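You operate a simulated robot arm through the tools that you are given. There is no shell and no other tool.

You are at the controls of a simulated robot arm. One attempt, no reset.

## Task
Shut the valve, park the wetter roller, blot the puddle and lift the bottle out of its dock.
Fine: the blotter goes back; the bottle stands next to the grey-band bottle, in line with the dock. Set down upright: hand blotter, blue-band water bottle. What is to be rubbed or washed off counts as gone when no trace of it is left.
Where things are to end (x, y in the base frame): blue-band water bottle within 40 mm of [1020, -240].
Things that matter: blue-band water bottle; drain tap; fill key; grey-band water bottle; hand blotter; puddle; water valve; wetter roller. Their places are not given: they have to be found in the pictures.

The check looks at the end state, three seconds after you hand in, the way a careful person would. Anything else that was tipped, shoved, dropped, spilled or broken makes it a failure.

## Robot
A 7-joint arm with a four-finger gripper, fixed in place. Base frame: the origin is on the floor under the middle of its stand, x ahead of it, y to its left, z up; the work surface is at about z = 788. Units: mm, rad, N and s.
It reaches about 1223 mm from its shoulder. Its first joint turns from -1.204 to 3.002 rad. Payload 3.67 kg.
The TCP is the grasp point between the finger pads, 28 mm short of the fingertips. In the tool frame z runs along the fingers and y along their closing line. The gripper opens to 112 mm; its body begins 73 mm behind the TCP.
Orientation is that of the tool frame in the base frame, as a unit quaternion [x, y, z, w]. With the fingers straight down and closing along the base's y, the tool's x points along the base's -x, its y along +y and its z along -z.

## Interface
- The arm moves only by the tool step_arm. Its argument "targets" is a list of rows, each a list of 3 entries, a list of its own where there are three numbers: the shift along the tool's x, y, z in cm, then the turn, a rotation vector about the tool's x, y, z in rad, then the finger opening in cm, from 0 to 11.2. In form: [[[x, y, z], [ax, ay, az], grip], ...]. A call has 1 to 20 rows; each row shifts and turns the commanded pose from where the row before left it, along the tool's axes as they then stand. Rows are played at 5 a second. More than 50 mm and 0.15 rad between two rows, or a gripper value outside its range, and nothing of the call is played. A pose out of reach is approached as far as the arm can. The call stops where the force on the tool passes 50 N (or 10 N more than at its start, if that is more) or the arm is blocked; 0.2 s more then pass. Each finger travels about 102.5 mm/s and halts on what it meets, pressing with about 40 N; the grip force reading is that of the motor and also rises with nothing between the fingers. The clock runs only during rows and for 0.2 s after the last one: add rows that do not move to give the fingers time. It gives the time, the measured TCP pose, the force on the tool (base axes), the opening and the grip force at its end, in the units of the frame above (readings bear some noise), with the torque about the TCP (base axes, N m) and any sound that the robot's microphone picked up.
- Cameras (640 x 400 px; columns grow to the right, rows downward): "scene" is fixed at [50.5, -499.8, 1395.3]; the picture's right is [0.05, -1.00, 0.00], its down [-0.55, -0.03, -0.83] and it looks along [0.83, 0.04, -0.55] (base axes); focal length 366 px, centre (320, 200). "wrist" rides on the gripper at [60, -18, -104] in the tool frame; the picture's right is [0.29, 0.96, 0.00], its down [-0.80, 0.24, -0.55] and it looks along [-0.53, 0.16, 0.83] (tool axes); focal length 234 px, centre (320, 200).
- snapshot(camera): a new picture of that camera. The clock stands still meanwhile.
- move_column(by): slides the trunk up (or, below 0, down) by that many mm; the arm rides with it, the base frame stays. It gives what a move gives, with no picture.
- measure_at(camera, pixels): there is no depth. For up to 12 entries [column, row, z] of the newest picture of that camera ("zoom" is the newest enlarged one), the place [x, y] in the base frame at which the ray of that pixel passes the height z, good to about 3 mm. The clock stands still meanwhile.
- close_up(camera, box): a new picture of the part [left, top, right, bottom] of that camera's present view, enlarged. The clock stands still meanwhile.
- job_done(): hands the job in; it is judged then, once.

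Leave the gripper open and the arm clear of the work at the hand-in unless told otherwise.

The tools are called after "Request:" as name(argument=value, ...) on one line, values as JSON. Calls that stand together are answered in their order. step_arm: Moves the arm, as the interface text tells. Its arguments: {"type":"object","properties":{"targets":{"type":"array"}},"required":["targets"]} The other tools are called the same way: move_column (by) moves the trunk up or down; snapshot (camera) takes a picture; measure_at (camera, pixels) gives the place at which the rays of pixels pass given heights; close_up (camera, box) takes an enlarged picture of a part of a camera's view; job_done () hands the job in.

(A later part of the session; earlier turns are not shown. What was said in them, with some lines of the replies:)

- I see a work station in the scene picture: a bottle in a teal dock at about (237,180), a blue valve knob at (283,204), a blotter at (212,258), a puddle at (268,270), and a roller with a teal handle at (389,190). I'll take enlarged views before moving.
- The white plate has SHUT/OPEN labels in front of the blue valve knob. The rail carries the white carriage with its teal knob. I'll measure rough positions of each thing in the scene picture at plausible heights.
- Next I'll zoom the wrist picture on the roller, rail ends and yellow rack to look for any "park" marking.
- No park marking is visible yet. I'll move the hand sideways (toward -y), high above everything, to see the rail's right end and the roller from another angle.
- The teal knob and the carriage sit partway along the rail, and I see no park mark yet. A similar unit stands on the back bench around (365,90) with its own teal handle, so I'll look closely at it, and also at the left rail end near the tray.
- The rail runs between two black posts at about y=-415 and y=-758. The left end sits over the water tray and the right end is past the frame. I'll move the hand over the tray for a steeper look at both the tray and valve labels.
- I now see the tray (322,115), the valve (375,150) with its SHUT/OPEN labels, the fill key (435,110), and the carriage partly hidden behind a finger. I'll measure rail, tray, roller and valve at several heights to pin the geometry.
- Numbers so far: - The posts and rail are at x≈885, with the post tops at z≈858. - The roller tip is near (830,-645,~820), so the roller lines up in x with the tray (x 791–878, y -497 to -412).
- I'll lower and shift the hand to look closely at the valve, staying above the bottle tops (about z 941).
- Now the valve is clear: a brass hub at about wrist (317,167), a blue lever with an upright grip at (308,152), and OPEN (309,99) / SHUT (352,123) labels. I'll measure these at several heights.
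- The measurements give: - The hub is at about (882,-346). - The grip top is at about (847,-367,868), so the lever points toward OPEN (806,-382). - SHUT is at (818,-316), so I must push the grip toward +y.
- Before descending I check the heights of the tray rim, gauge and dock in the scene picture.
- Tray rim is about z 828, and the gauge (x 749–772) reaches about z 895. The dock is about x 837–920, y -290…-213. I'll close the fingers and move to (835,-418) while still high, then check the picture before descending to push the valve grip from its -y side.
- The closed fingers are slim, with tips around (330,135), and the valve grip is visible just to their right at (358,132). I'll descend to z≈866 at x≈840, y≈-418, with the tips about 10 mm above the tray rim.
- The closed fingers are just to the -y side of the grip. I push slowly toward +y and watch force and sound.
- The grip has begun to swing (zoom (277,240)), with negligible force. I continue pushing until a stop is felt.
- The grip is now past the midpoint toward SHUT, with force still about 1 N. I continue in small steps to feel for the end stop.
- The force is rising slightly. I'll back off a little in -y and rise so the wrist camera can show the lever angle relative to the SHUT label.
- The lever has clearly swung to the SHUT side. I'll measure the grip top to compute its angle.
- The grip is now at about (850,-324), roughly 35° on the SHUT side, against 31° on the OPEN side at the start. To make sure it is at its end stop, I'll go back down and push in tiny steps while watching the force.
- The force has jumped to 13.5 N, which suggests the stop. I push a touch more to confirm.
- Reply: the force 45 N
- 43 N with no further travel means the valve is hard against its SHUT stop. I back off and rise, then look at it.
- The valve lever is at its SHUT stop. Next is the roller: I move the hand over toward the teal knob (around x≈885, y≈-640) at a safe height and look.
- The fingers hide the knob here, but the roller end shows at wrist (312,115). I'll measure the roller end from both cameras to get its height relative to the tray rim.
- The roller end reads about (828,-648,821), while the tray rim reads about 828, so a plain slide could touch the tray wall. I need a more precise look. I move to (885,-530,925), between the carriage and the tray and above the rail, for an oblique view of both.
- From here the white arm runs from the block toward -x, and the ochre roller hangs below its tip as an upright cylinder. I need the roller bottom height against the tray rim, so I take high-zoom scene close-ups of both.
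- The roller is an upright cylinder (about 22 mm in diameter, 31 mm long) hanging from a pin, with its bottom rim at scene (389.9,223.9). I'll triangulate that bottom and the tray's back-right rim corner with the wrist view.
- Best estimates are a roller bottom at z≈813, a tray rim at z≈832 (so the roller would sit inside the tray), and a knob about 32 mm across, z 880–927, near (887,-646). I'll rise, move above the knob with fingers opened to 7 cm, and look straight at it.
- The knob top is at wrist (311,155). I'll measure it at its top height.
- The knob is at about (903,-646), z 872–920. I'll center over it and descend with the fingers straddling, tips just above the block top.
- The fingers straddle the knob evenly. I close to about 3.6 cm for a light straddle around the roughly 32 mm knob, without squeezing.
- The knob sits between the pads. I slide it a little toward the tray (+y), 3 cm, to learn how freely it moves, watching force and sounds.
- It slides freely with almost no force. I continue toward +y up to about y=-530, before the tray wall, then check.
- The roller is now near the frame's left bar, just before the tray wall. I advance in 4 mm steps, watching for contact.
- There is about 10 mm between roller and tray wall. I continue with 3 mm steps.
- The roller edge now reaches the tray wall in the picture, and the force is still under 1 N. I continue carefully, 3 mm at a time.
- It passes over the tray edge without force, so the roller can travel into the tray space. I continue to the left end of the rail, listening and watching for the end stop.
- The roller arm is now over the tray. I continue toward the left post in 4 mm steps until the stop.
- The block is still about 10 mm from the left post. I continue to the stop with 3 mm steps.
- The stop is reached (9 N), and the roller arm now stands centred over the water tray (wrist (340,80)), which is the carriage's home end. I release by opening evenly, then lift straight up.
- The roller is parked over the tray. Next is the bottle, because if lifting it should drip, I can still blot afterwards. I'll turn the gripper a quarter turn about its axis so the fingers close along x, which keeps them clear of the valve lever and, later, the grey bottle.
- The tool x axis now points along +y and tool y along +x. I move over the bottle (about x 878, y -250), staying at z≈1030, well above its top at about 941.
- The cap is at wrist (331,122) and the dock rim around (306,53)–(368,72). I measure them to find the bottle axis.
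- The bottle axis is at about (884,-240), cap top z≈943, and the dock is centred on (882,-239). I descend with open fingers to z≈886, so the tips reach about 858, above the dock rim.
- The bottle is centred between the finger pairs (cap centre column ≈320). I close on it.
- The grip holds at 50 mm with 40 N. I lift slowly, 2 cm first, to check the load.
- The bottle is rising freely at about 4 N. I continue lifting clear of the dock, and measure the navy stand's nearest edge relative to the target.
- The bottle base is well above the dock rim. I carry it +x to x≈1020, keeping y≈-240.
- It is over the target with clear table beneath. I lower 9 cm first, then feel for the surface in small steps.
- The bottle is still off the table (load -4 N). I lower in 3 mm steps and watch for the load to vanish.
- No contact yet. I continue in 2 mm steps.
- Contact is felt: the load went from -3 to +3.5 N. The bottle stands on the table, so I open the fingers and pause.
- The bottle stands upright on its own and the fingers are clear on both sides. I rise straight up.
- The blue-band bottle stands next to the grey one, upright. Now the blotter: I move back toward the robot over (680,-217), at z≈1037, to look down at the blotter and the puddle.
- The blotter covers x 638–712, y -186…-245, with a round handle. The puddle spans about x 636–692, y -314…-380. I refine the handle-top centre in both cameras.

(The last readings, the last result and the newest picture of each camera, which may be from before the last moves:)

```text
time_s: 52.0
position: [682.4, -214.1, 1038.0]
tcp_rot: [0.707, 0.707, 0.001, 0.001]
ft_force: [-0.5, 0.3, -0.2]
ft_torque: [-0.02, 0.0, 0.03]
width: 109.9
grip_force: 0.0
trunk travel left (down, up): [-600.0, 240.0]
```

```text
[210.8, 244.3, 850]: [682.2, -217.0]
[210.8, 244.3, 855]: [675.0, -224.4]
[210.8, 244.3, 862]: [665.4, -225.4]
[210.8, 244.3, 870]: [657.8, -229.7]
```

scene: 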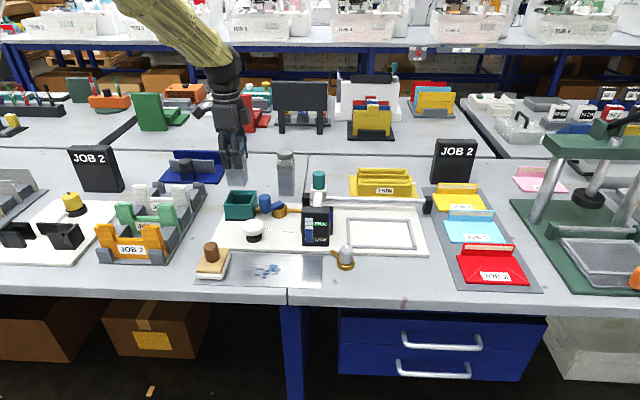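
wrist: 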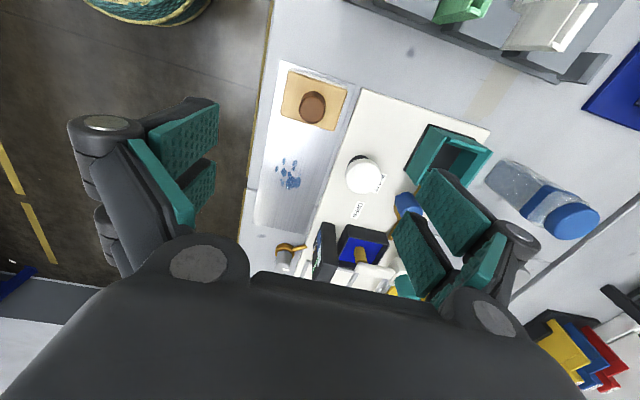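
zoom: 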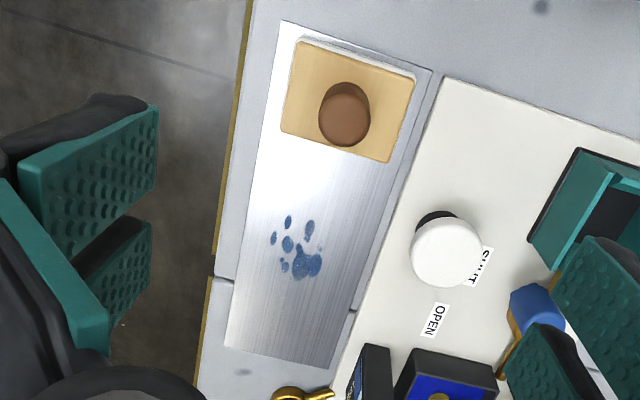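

The handle centre is at about (675,-218), top z≈855. I move over it and descend with an 8 cm opening to z≈865 first, then look.

Request:
step_arm(targets=[[[-0.4, -0.7, 0], [0, 0, 0], 8], [[0, 0, 4], [0, 0, 0], 8], [[0, 0, 4], [0, 0, 0], 8], [[0, 0, 4], [0, 0, 0], 8], [[0, 0, 4], [0, 0, 0], 8], [[0, 0, 1.3], [0, 0, 0], 8]])

Request:
snapshot(camera="wrist")

Request:
close_up(camera="scene", box=[165, 190, 285, 290])

```text
time_s: 53.4
position: [678.9, -219.7, 866.4]
tcp_rot: [0.707, 0.707, 0.0, -0.001]
ft_force: [0.1, -0.4, -0.8]
ft_torque: [-0.03, 0.0, -0.01]
width: 79.9
grip_force: 0.1
trunk travel left (down, up): [-600.0, 240.0]
```

```text
taken
```

wrist: 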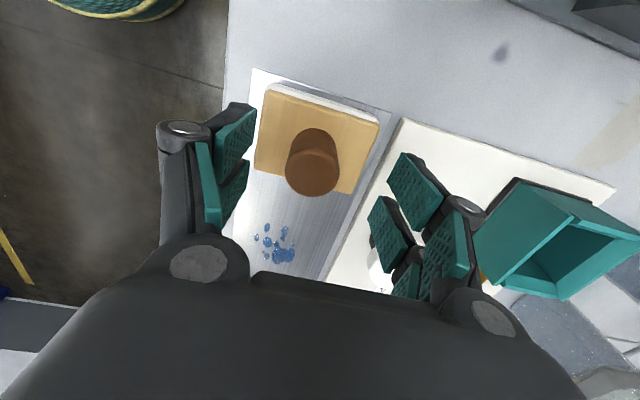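

```text
4.00 times, centred on (225, 240) of scene
```

zoom: 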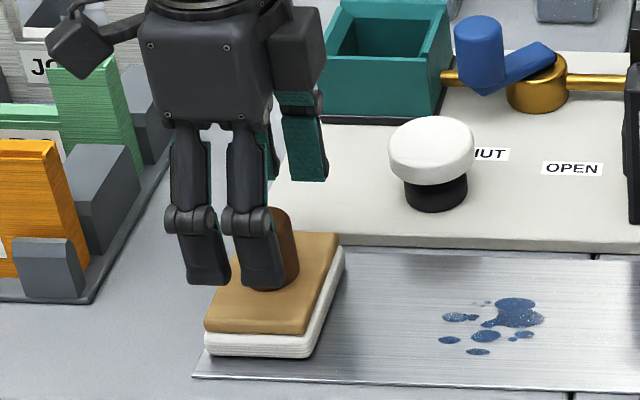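

The handle sits between the finger pairs. I re-measure the handle top from this closer view to centre precisely.

Request:
close_up(camera="wrist", box=[230, 70, 410, 250])

Request:
measure_at(camera="wrist", pixels=[[313, 170, 855], [313, 172, 855], [290, 165, 855], [336, 172, 855], [268, 87, 818], [378, 125, 818], [256, 168, 818], [355, 193, 818]])

```text
2.22 times, centred on (320, 160) of wrist
```

zoom: 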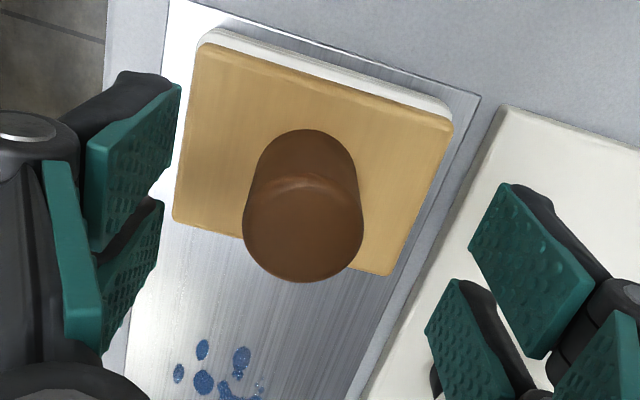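

```text
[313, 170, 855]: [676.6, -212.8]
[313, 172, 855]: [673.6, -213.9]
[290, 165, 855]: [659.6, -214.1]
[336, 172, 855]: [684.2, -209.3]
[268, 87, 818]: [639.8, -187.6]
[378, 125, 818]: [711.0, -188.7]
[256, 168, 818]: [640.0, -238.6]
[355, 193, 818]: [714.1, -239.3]
```

The wrist view puts the handle centre at about (675,-214). I shift 6 mm in +y and 3 mm in -x, lower to z≈850, and close on the handle.

Request:
step_arm(targets=[[[0.6, -0.35, 0], [0, 0, 0], 8], [[0, 0, 0.8], [0, 0, 0], 8], [[0, 0, 0.8], [0, 0, 0], 8], [[0, 0, 0], [0, 0, 0], 6], [[0, 0, 0], [0, 0, 0], 4], [[0, 0, 0], [0, 0, 0], 2.5], [[0, 0, 0], [0, 0, 0], 2.5]])

Request:
snapshot(camera="wrist")

Request:
close_up(camera="scene", box=[165, 190, 285, 290])

```text
time_s: 55.0
position: [676.1, -213.3, 848.1]
tcp_rot: [0.707, 0.707, 0.0, 0.0]
ft_force: [1.0, -0.1, 0.5]
ft_torque: [0.04, 0.0, -0.02]
width: 30.7
grip_force: 40.7
trunk travel left (down, up): [-600.0, 240.0]
```

```text
taken
```

wrist: 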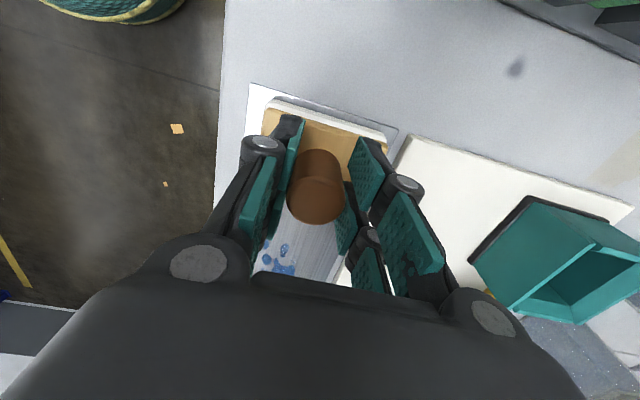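

```text
4.00 times, centred on (225, 240) of scene
```

zoom: 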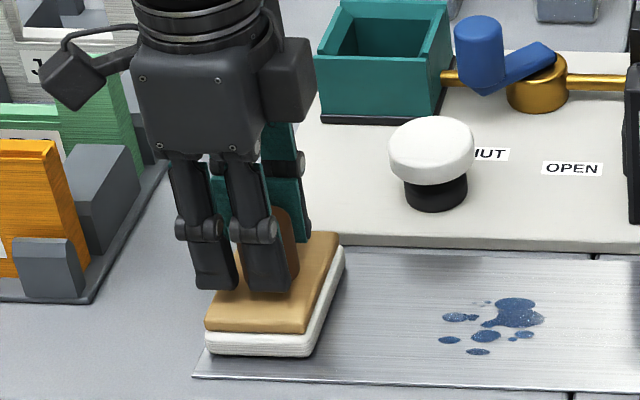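

The grip reads 30.7 mm with 41 N. I check with a close-up whether the handle sits between both finger pairs and whether anything shifted.

Request:
close_up(camera="wrist", box=[230, 80, 410, 300])

Request:
measure_at(camera="wrist", pixels=[[316, 200, 855], [316, 195, 860], [264, 107, 818], [389, 140, 818], [249, 84, 789], [397, 130, 789]])

```text
1.82 times, centred on (320, 190) of wrist
```

zoom: 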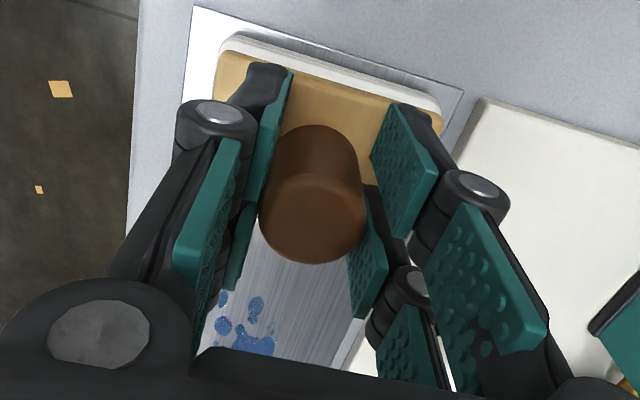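

```text
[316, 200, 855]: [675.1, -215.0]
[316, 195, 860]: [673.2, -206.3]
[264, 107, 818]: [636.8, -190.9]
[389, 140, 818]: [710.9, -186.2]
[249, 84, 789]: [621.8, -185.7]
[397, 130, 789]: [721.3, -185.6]
```

The handle is well centred (675,-215). The blotter's home TCP is (676,-213,848). I lift it 3 cm and carry it above the puddle at about (666,-345).

Request:
step_arm(targets=[[[0, 0, -1.5], [0, 0, 0], 2.5], [[0, 0, -2], [0, 0, 0], 2.5], [[-3, -0.2, 0], [0, 0, 0], 2.5], [[-3, -0.2, 0], [0, 0, 0], 2.5], [[-3, -0.2, 0], [0, 0, 0], 2.5], [[-3, -0.2, 0], [0, 0, 0], 2.5], [[-1.2, -0.2, 0], [0, 0, 0], 2.5], [[0, 0, 0], [0, 0, 0], 2.5]])

Request:
snapshot(camera="wrist")

Request:
close_up(camera="scene", box=[195, 200, 345, 300])

```text
time_s: 56.8
position: [664.9, -345.1, 882.8]
tcp_rot: [0.707, 0.707, 0.0, 0.0]
ft_force: [-0.4, -0.5, -0.8]
ft_torque: [-0.03, 0.01, 0.02]
width: 30.7
grip_force: 40.3
trunk travel left (down, up): [-600.0, 240.0]
```

```text
taken
```

wrist: 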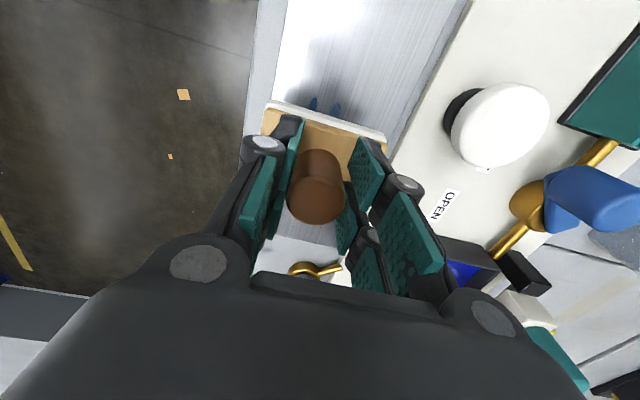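

```text
4.00 times, centred on (270, 250) of scene
```

zoom: 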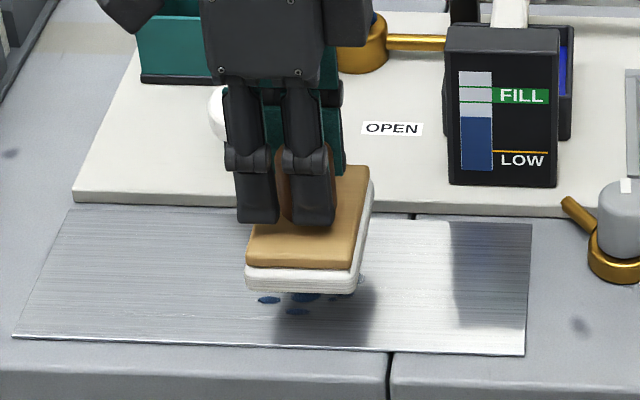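

Parts of the puddle peek out at wrist (313,103) and (335,107) beyond the pad's +y edge. I measure those to set the press positions.

Request:
measure_at(camera="wrist", pixels=[[313, 98, 790], [335, 102, 790], [270, 105, 806], [384, 137, 806], [270, 105, 830], [384, 137, 830]])

Request:
measure_at(camera="scene", pixels=[[264.5, 278.5, 790], [257, 275, 790], [280, 272, 790]])

```text
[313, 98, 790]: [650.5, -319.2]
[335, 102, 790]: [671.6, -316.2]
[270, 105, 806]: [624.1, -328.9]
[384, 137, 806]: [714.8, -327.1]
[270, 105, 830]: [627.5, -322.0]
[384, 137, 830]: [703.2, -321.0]
```

```text
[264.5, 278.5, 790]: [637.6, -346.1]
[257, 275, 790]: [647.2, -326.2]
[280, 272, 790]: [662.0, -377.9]
```

The puddle spans y -316…-378. I go to y≈-333 and press down gently.

Request:
step_arm(targets=[[[1.2, 0, 0], [0, 0, 0], 2.5], [[0, 0, 1.5], [0, 0, 0], 2.5], [[0, 0, 1.3], [0, 0, 0], 2.5], [[0, 0, 0.4], [0, 0, 0], 2.5], [[0, 0, 0.2], [0, 0, 0], 2.5], [[0, 0, 0], [0, 0, 0], 2.5]])

```text
time_s: 58.2
position: [664.8, -332.1, 849.4]
tcp_rot: [0.707, 0.707, 0.0, 0.0]
ft_force: [0.0, -0.2, -1.3]
ft_torque: [0.03, 0.05, -0.01]
width: 30.9
grip_force: 40.4
trunk travel left (down, up): [-600.0, 240.0]
```

Request:
step_arm(targets=[[[0, 0, 0.15], [0, 0, 0], 2.5], [[0, 0, 0.15], [0, 0, 0], 2.5], [[0, 0, 0], [0, 0, 0], 2.5]])

```text
time_s: 59.0
position: [665.3, -332.7, 847.0]
tcp_rot: [0.708, 0.706, 0.001, 0.0]
ft_force: [-1.4, -2.8, 8.9]
ft_torque: [-0.15, 0.06, 0.0]
width: 30.8
grip_force: 39.9
trunk travel left (down, up): [-600.0, 240.0]
```

9 N of pressure is on the pad. I now rub slowly toward -y to about -378 and back over to -318.

Request:
step_arm(targets=[[[0, 0, 0], [0, 0, 0], 2.5], [[-0.8, 0, 0], [0, 0, 0], 2.5], [[-0.8, 0, 0], [0, 0, 0], 2.5], [[-0.8, 0, 0], [0, 0, 0], 2.5], [[-0.8, 0, 0], [0, 0, 0], 2.5], [[-0.8, 0, 0], [0, 0, 0], 2.5], [[0, 0, 0], [0, 0, 0], 2.5]])

Request:
close_up(camera="scene", box=[195, 200, 345, 300])

Request:
snapshot(camera="wrist")

```text
time_s: 60.6
position: [665.3, -371.4, 847.6]
tcp_rot: [0.707, 0.708, -0.001, 0.0]
ft_force: [-0.1, 4.1, 9.0]
ft_torque: [0.12, 0.03, -0.01]
width: 30.9
grip_force: 40.1
trunk travel left (down, up): [-600.0, 240.0]
```

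```text
4.00 times, centred on (270, 250) of scene
```

zoom: 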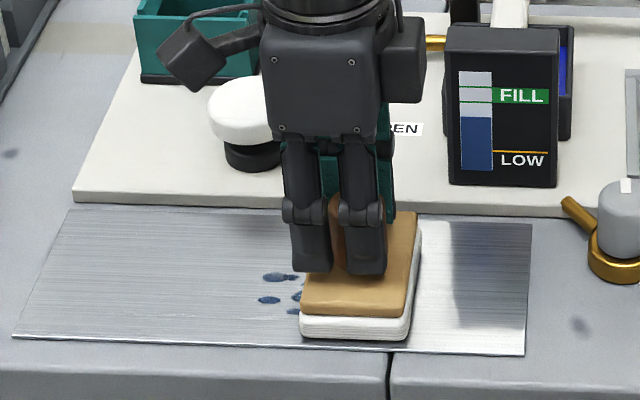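

```text
taken
```

wrist: 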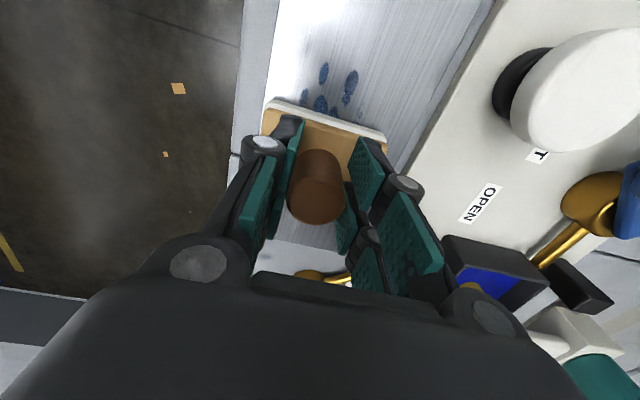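

The blobs look fainter but are not gone. I keep rubbing back and forth over the whole area with the same pressure.

Request:
step_arm(targets=[[[1, 0, 0], [0, 0, 0], 2.5], [[1, 0, 0], [0, 0, 0], 2.5], [[1, 0, 0], [0, 0, 0], 2.5], [[1, 0, 0], [0, 0, 0], 2.5], [[1, 0, 0], [0, 0, 0], 2.5], [[1, 0, 0], [0, 0, 0], 2.5], [[-1, 0, 0], [0, 0, 0], 2.5], [[-1, 0, 0], [0, 0, 0], 2.5], [[-1, 0, 0], [0, 0, 0], 2.5], [[-1, 0, 0], [0, 0, 0], 2.5], [[-1, 0, 0], [0, 0, 0], 2.5], [[-1, 0, 0], [0, 0, 0], 2.5], [[1, 0, 0], [0, 0, 0], 2.5], [[1, 0, 0], [0, 0, 0], 2.5], [[1, 0, 0], [0, 0, 0], 2.5], [[1, 0, 0], [0, 0, 0], 2.5], [[1, 0, 0], [0, 0, 0], 2.5], [[1, 0, 0], [0, 0, 0], 2.5], [[0, 0, 0], [0, 0, 0], 2.5]])

Request:
close_up(camera="scene", box=[195, 200, 345, 300])

```text
time_s: 64.6
position: [665.4, -311.9, 847.8]
tcp_rot: [0.707, 0.707, 0.0, 0.0]
ft_force: [-1.1, -0.7, 12.1]
ft_torque: [-0.23, -0.01, -0.03]
width: 31.2
grip_force: 40.8
trunk travel left (down, up): [-600.0, 240.0]
```

```text
4.00 times, centred on (270, 250) of scene
```

zoom: 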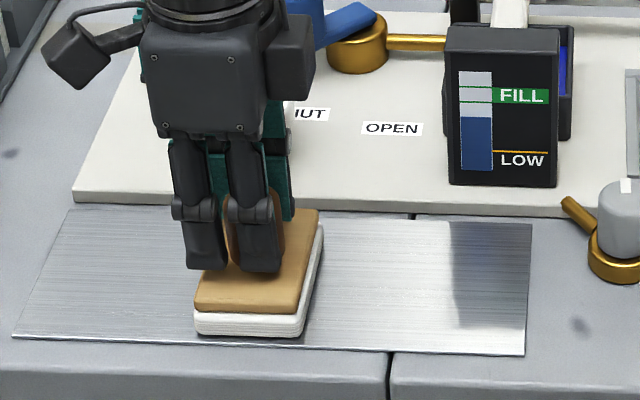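

The exposed right part is now clean. I make another two passes to make sure the part under the pad is cleared as well, ending at the -y side.

Request:
step_arm(targets=[[[-1, 0, 0], [0, 0, 0], 2.5], [[-1, 0, 0], [0, 0, 0], 2.5], [[-1, 0, 0], [0, 0, 0], 2.5], [[-1, 0, 0], [0, 0, 0], 2.5], [[1, 0, 0], [0, 0, 0], 2.5], [[1, 0, 0], [0, 0, 0], 2.5], [[1, 0, 0], [0, 0, 0], 2.5], [[1, 0, 0], [0, 0, 0], 2.5], [[-1, 0, 0], [0, 0, 0], 2.5], [[-1, 0, 0], [0, 0, 0], 2.5], [[-1, 0, 0], [0, 0, 0], 2.5], [[-1, 0, 0], [0, 0, 0], 2.5], [[-1, 0, 0], [0, 0, 0], 2.5], [[-1, 0, 0], [0, 0, 0], 2.5], [[-1, 0, 0], [0, 0, 0], 2.5], [[-1, 0, 0], [0, 0, 0], 2.5], [[-1, 0, 0], [0, 0, 0], 2.5], [[0, 0, 0], [0, 0, 0], 2.5]])

Request:
close_up(camera="scene", box=[195, 200, 345, 300])

Request:
snapshot(camera="wrist")

```text
time_s: 68.4
position: [665.6, -402.6, 846.6]
tcp_rot: [0.708, 0.707, -0.001, 0.0]
ft_force: [0.2, 0.6, 4.9]
ft_torque: [-0.02, -0.02, -0.01]
width: 30.7
grip_force: 40.0
trunk travel left (down, up): [-600.0, 240.0]
```

```text
4.00 times, centred on (270, 250) of scene
```

zoom: 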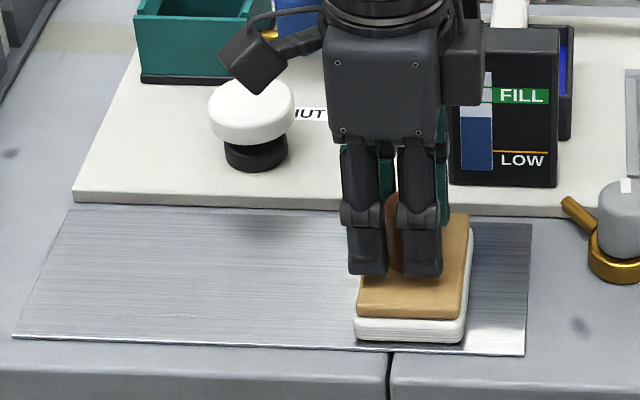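

```text
taken
```

wrist: 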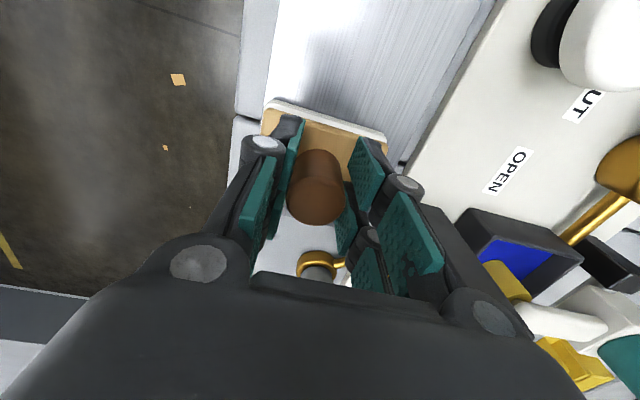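

The plate looks clean in both views. I zoom in to check for any faint trace in the old puddle area.

Request:
close_up(camera="scene", box=[236, 252, 292, 287])

Request:
close_up(camera="wrist", box=[260, 0, 430, 120])

```text
11.43 times, centred on (264, 270) of scene
```

zoom: 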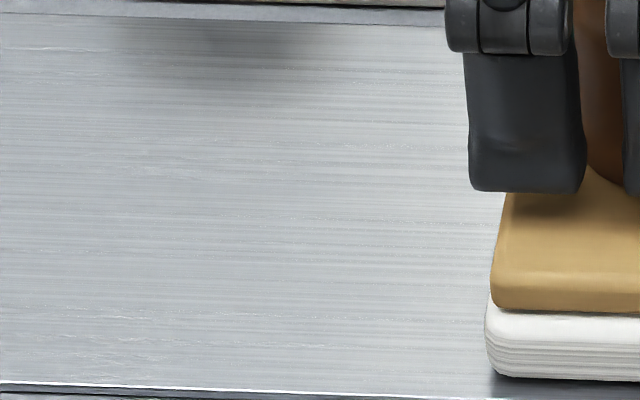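

```text
3.33 times, centred on (345, 60) of wrist
```

zoom: 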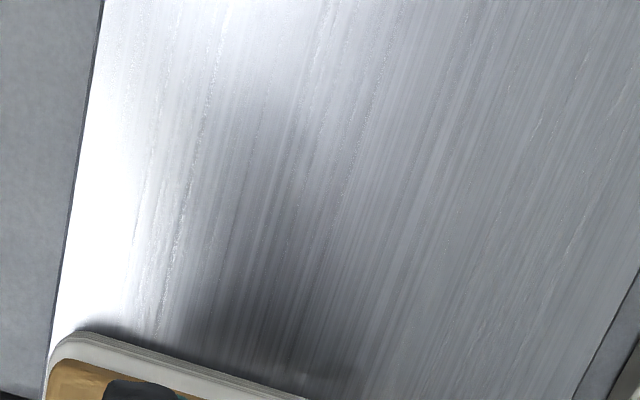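

No trace remains there. I lift the blotter 4 cm and check the spot beneath it on the way back to its home above (676,-213).

Request:
step_arm(targets=[[[0, 0, -2], [0, 0, 0], 2.5], [[0, 0, -2], [0, 0, 0], 2.5], [[3.8, 0.2, 0], [0, 0, 0], 2.5], [[3.8, 0.2, 0], [0, 0, 0], 2.5], [[3.8, 0.2, 0], [0, 0, 0], 2.5], [[3.8, 0.2, 0], [0, 0, 0], 2.5], [[3.7, 0.25, 0], [0, 0, 0], 2.5], [[0, 0, 0], [0, 0, 0], 2.5]])

Request:
close_up(camera="scene", box=[195, 200, 345, 300])

Request:
snapshot(camera="wrist")

```text
time_s: 70.2
position: [677.6, -216.8, 884.7]
tcp_rot: [0.708, 0.707, 0.0, -0.001]
ft_force: [0.7, -0.6, -0.7]
ft_torque: [0.02, 0.01, 0.02]
width: 30.7
grip_force: 40.2
trunk travel left (down, up): [-600.0, 240.0]
```

```text
4.00 times, centred on (270, 250) of scene
```

zoom: 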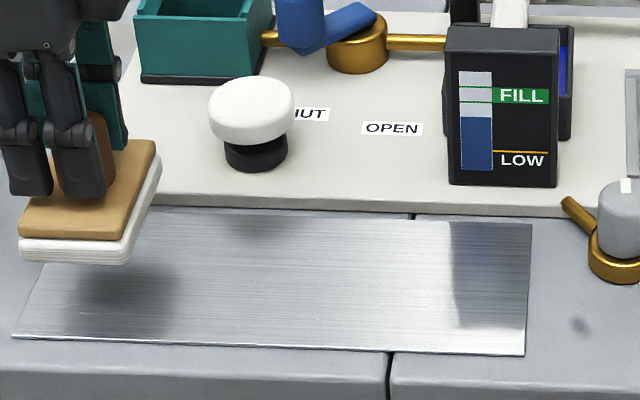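

```text
taken
```

wrist: 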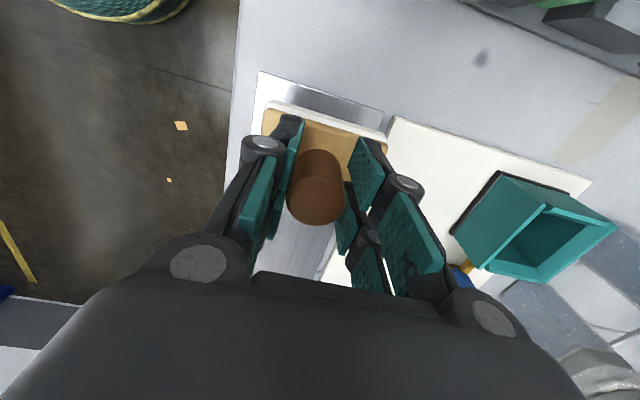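

The whole plate is clean. I correct to (676,-213) and lower the blotter to its home.

Request:
step_arm(targets=[[[0.35, -0.15, 0], [0, 0, 0], 2.5], [[0, 0, 1.5], [0, 0, 0], 2.5], [[0, 0, 1.5], [0, 0, 0], 2.5], [[0, 0, 0.3], [0, 0, 0], 2.5], [[0, 0, 0.2], [0, 0, 0], 2.5], [[0, 0, 0.2], [0, 0, 0], 2.5], [[0, 0, 0], [0, 0, 0], 2.5]])

Request:
close_up(camera="scene", box=[165, 190, 285, 290])

```text
time_s: 71.8
position: [675.1, -209.5, 849.2]
tcp_rot: [0.707, 0.707, 0.0, -0.001]
ft_force: [0.1, 1.1, -0.7]
ft_torque: [-0.03, -0.01, 0.03]
width: 31.0
grip_force: 39.6
trunk travel left (down, up): [-600.0, 240.0]
```

```text
4.00 times, centred on (225, 240) of scene
```

zoom: 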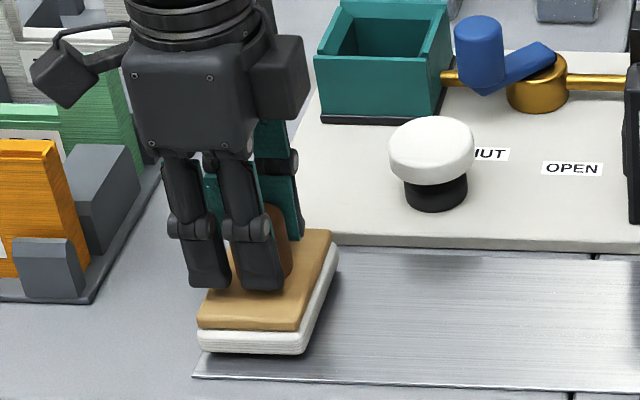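

Compared with before, it is about 4 mm too far +y (pad corner 197 against 205 in the zoom). I shift back 4 mm and lower the last bit to contact.

Request:
step_arm(targets=[[[-0.4, 0.1, 0], [0, 0, 0], 2.5], [[0, 0, 0.15], [0, 0, 0], 2.5], [[0, 0, 0], [0, 0, 0], 2.5]])

Request:
close_up(camera="scene", box=[165, 190, 285, 290])

```text
time_s: 72.6
position: [675.7, -213.4, 847.8]
tcp_rot: [0.707, 0.707, 0.001, 0.0]
ft_force: [-0.1, -0.7, -1.3]
ft_torque: [0.01, 0.0, 0.03]
width: 30.7
grip_force: 39.7
trunk travel left (down, up): [-600.0, 240.0]
```

```text
4.00 times, centred on (225, 240) of scene
```

zoom: 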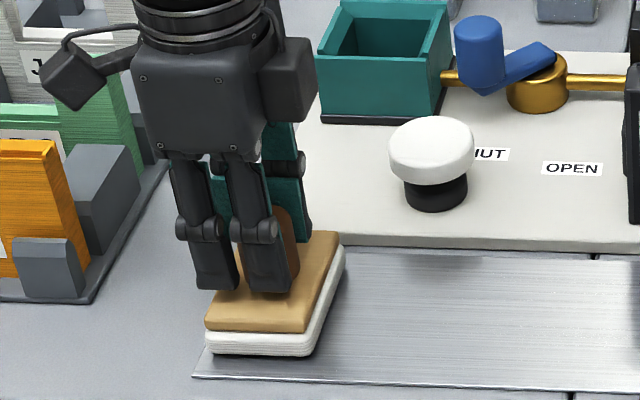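

The outline now matches the original picture. I lower the last millimetres until contact is felt.

Request:
step_arm(targets=[[[0, 0, 0.1], [0, 0, 0], 2.5], [[0, 0, 0.1], [0, 0, 0], 2.5], [[0, 0, 0], [0, 0, 0], 2.5]])

```text
time_s: 73.4
position: [674.3, -211.4, 847.7]
tcp_rot: [0.707, 0.707, 0.0, 0.0]
ft_force: [-1.1, -0.3, 6.9]
ft_torque: [-0.08, 0.04, -0.01]
width: 30.8
grip_force: 39.4
trunk travel left (down, up): [-600.0, 240.0]
```

Contact is felt at 7 N. I open the fingers and then rise.

Request:
step_arm(targets=[[[0, 0, 0], [0, 0, 0], 4], [[0, 0, 0], [0, 0, 0], 6], [[0, 0, 0], [0, 0, 0], 8], [[0, 0, 0], [0, 0, 0], 8], [[0, 0, -2], [0, 0, 0], 8], [[0, 0, -4], [0, 0, 0], 8], [[0, 0, -4], [0, 0, 0], 8], [[0, 0, -4], [0, 0, 0], 8], [[0, 0, -4], [0, 0, 0], 8]])

Request:
snapshot(camera="wrist")

Request:
close_up(camera="scene", box=[190, 200, 350, 300])

```text
time_s: 75.4
position: [674.2, -214.8, 1023.8]
tcp_rot: [0.707, 0.707, 0.001, 0.0]
ft_force: [-0.9, 0.4, 0.2]
ft_torque: [-0.03, 0.0, 0.02]
width: 79.9
grip_force: 0.1
trunk travel left (down, up): [-600.0, 240.0]
```

```text
taken
```

wrist: 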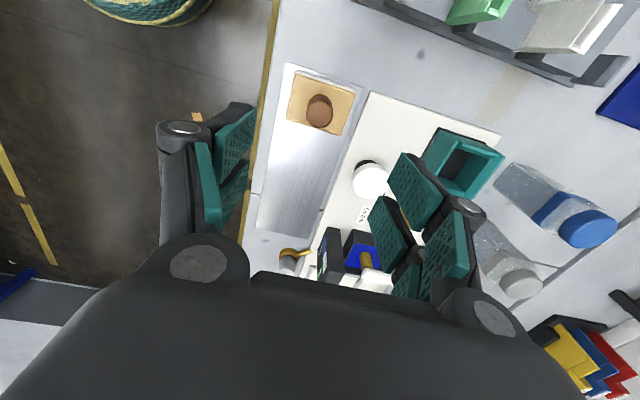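

```text
4.00 times, centred on (270, 250) of scene
```

zoom: 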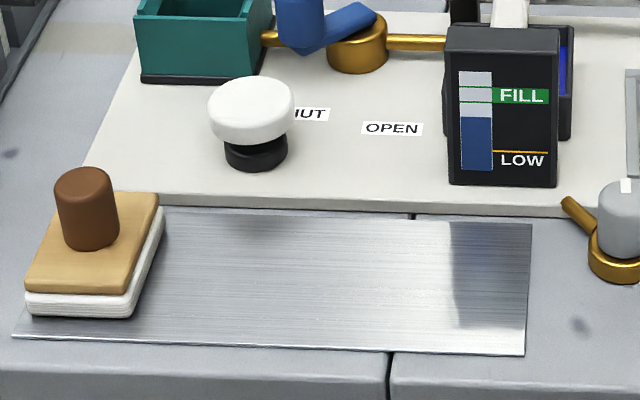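

The blotter stands back in its place with the same outline as at the start, and the puddle is gone. I rise clear and open the gripper, then review the whole scene.

Request:
step_arm(targets=[[[0, 0, -4], [0, 0, 0], 11], [[0, -2, -4], [0, 0, 0], 11], [[0, -2, -3], [0, 0, 0], 11], [[0, 0, 0], [0, 0, 0], 11]])

Request:
snapshot(camera="scene")

Request:
close_up(camera="scene", box=[200, 130, 360, 230])

Request:
close_up(camera="scene", box=[300, 160, 450, 260])

```text
time_s: 76.4
position: [636.3, -215.7, 1134.7]
tcp_rot: [0.707, 0.707, -0.001, 0.0]
ft_force: [0.2, -0.1, 0.0]
ft_torque: [0.03, 0.01, -0.01]
width: 110.1
grip_force: 0.1
trunk travel left (down, up): [-600.0, 240.0]
```

```text
taken
```

scene: 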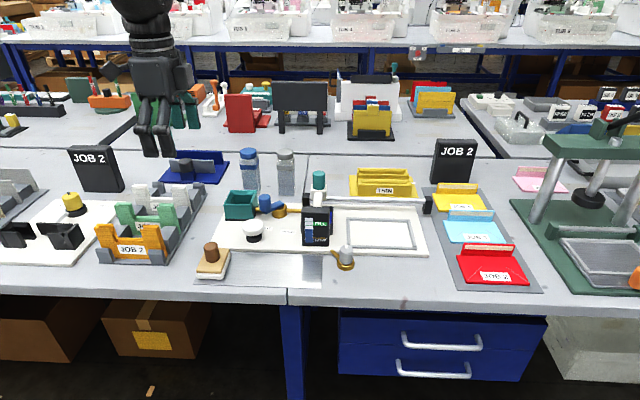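

```text
4.00 times, centred on (280, 180) of scene
```

zoom: 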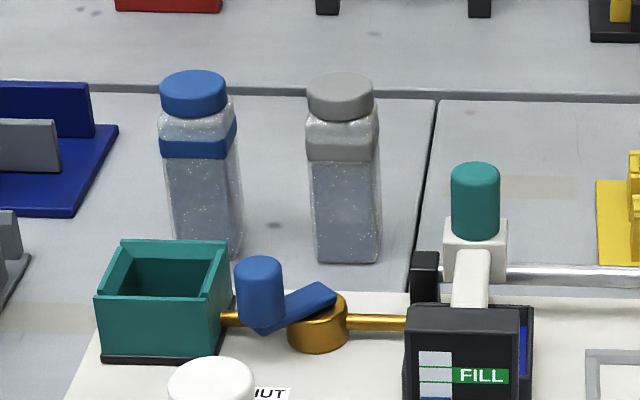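

```text
4.00 times, centred on (375, 210) of scene
```

zoom: 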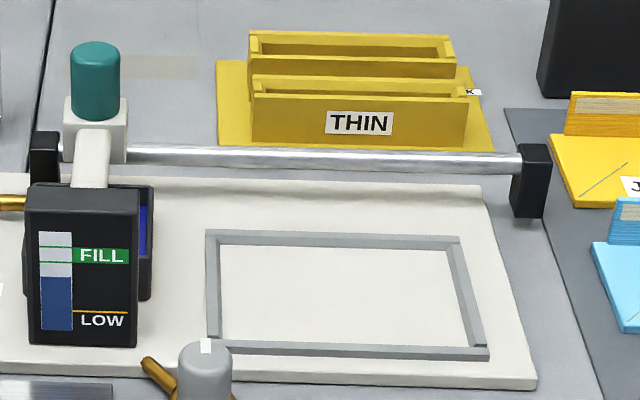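

Final check in the scene picture:
- **Valve:** the lever is at its SHUT stop.
- **Roller:** parked at the rail end over the tray. No park spot is marked, so I chose this end as its home.
- **Puddle:** gone, with the plate clean.
- **Blotter:** back in its place and upright.
- **Blue-band bottle:** upright at about (1019,-242), next to the grey one and in line with the dock.
- **Fill key, drain tap and gauge:** unchanged.

The gripper is open and the arm is clear, so I hand the job in.

Request:
job_done()

```text
The job is handed in.
```

The job is handed in, and all four parts looked done in the last pictures. I haven't seen the verdict of the check.

- **Valve:** the lever is against its hard stop on the SHUT side.
- **Wetter roller:** it is at the left end of its rail, over the water tray. Nothing on the station marks a park position, so I took the tray end as the roller's home. The right end was the other possibility.
- **Puddle:** I rubbed it off with the blotter, and close-ups of the plate showed no trace left.
- **Hand blotter:** it is back in its original place, upright, with the same outline as at the start.
- **Blue-band bottle:** it stands upright next to the grey-band bottle, in line with the dock. By my reading it is at about [1019, -242], a few millimetres from the target.

I did not touch the fill key, the drain tap or the grey-band bottle. At the hand-in the gripper was open and the arm was clear of the work.
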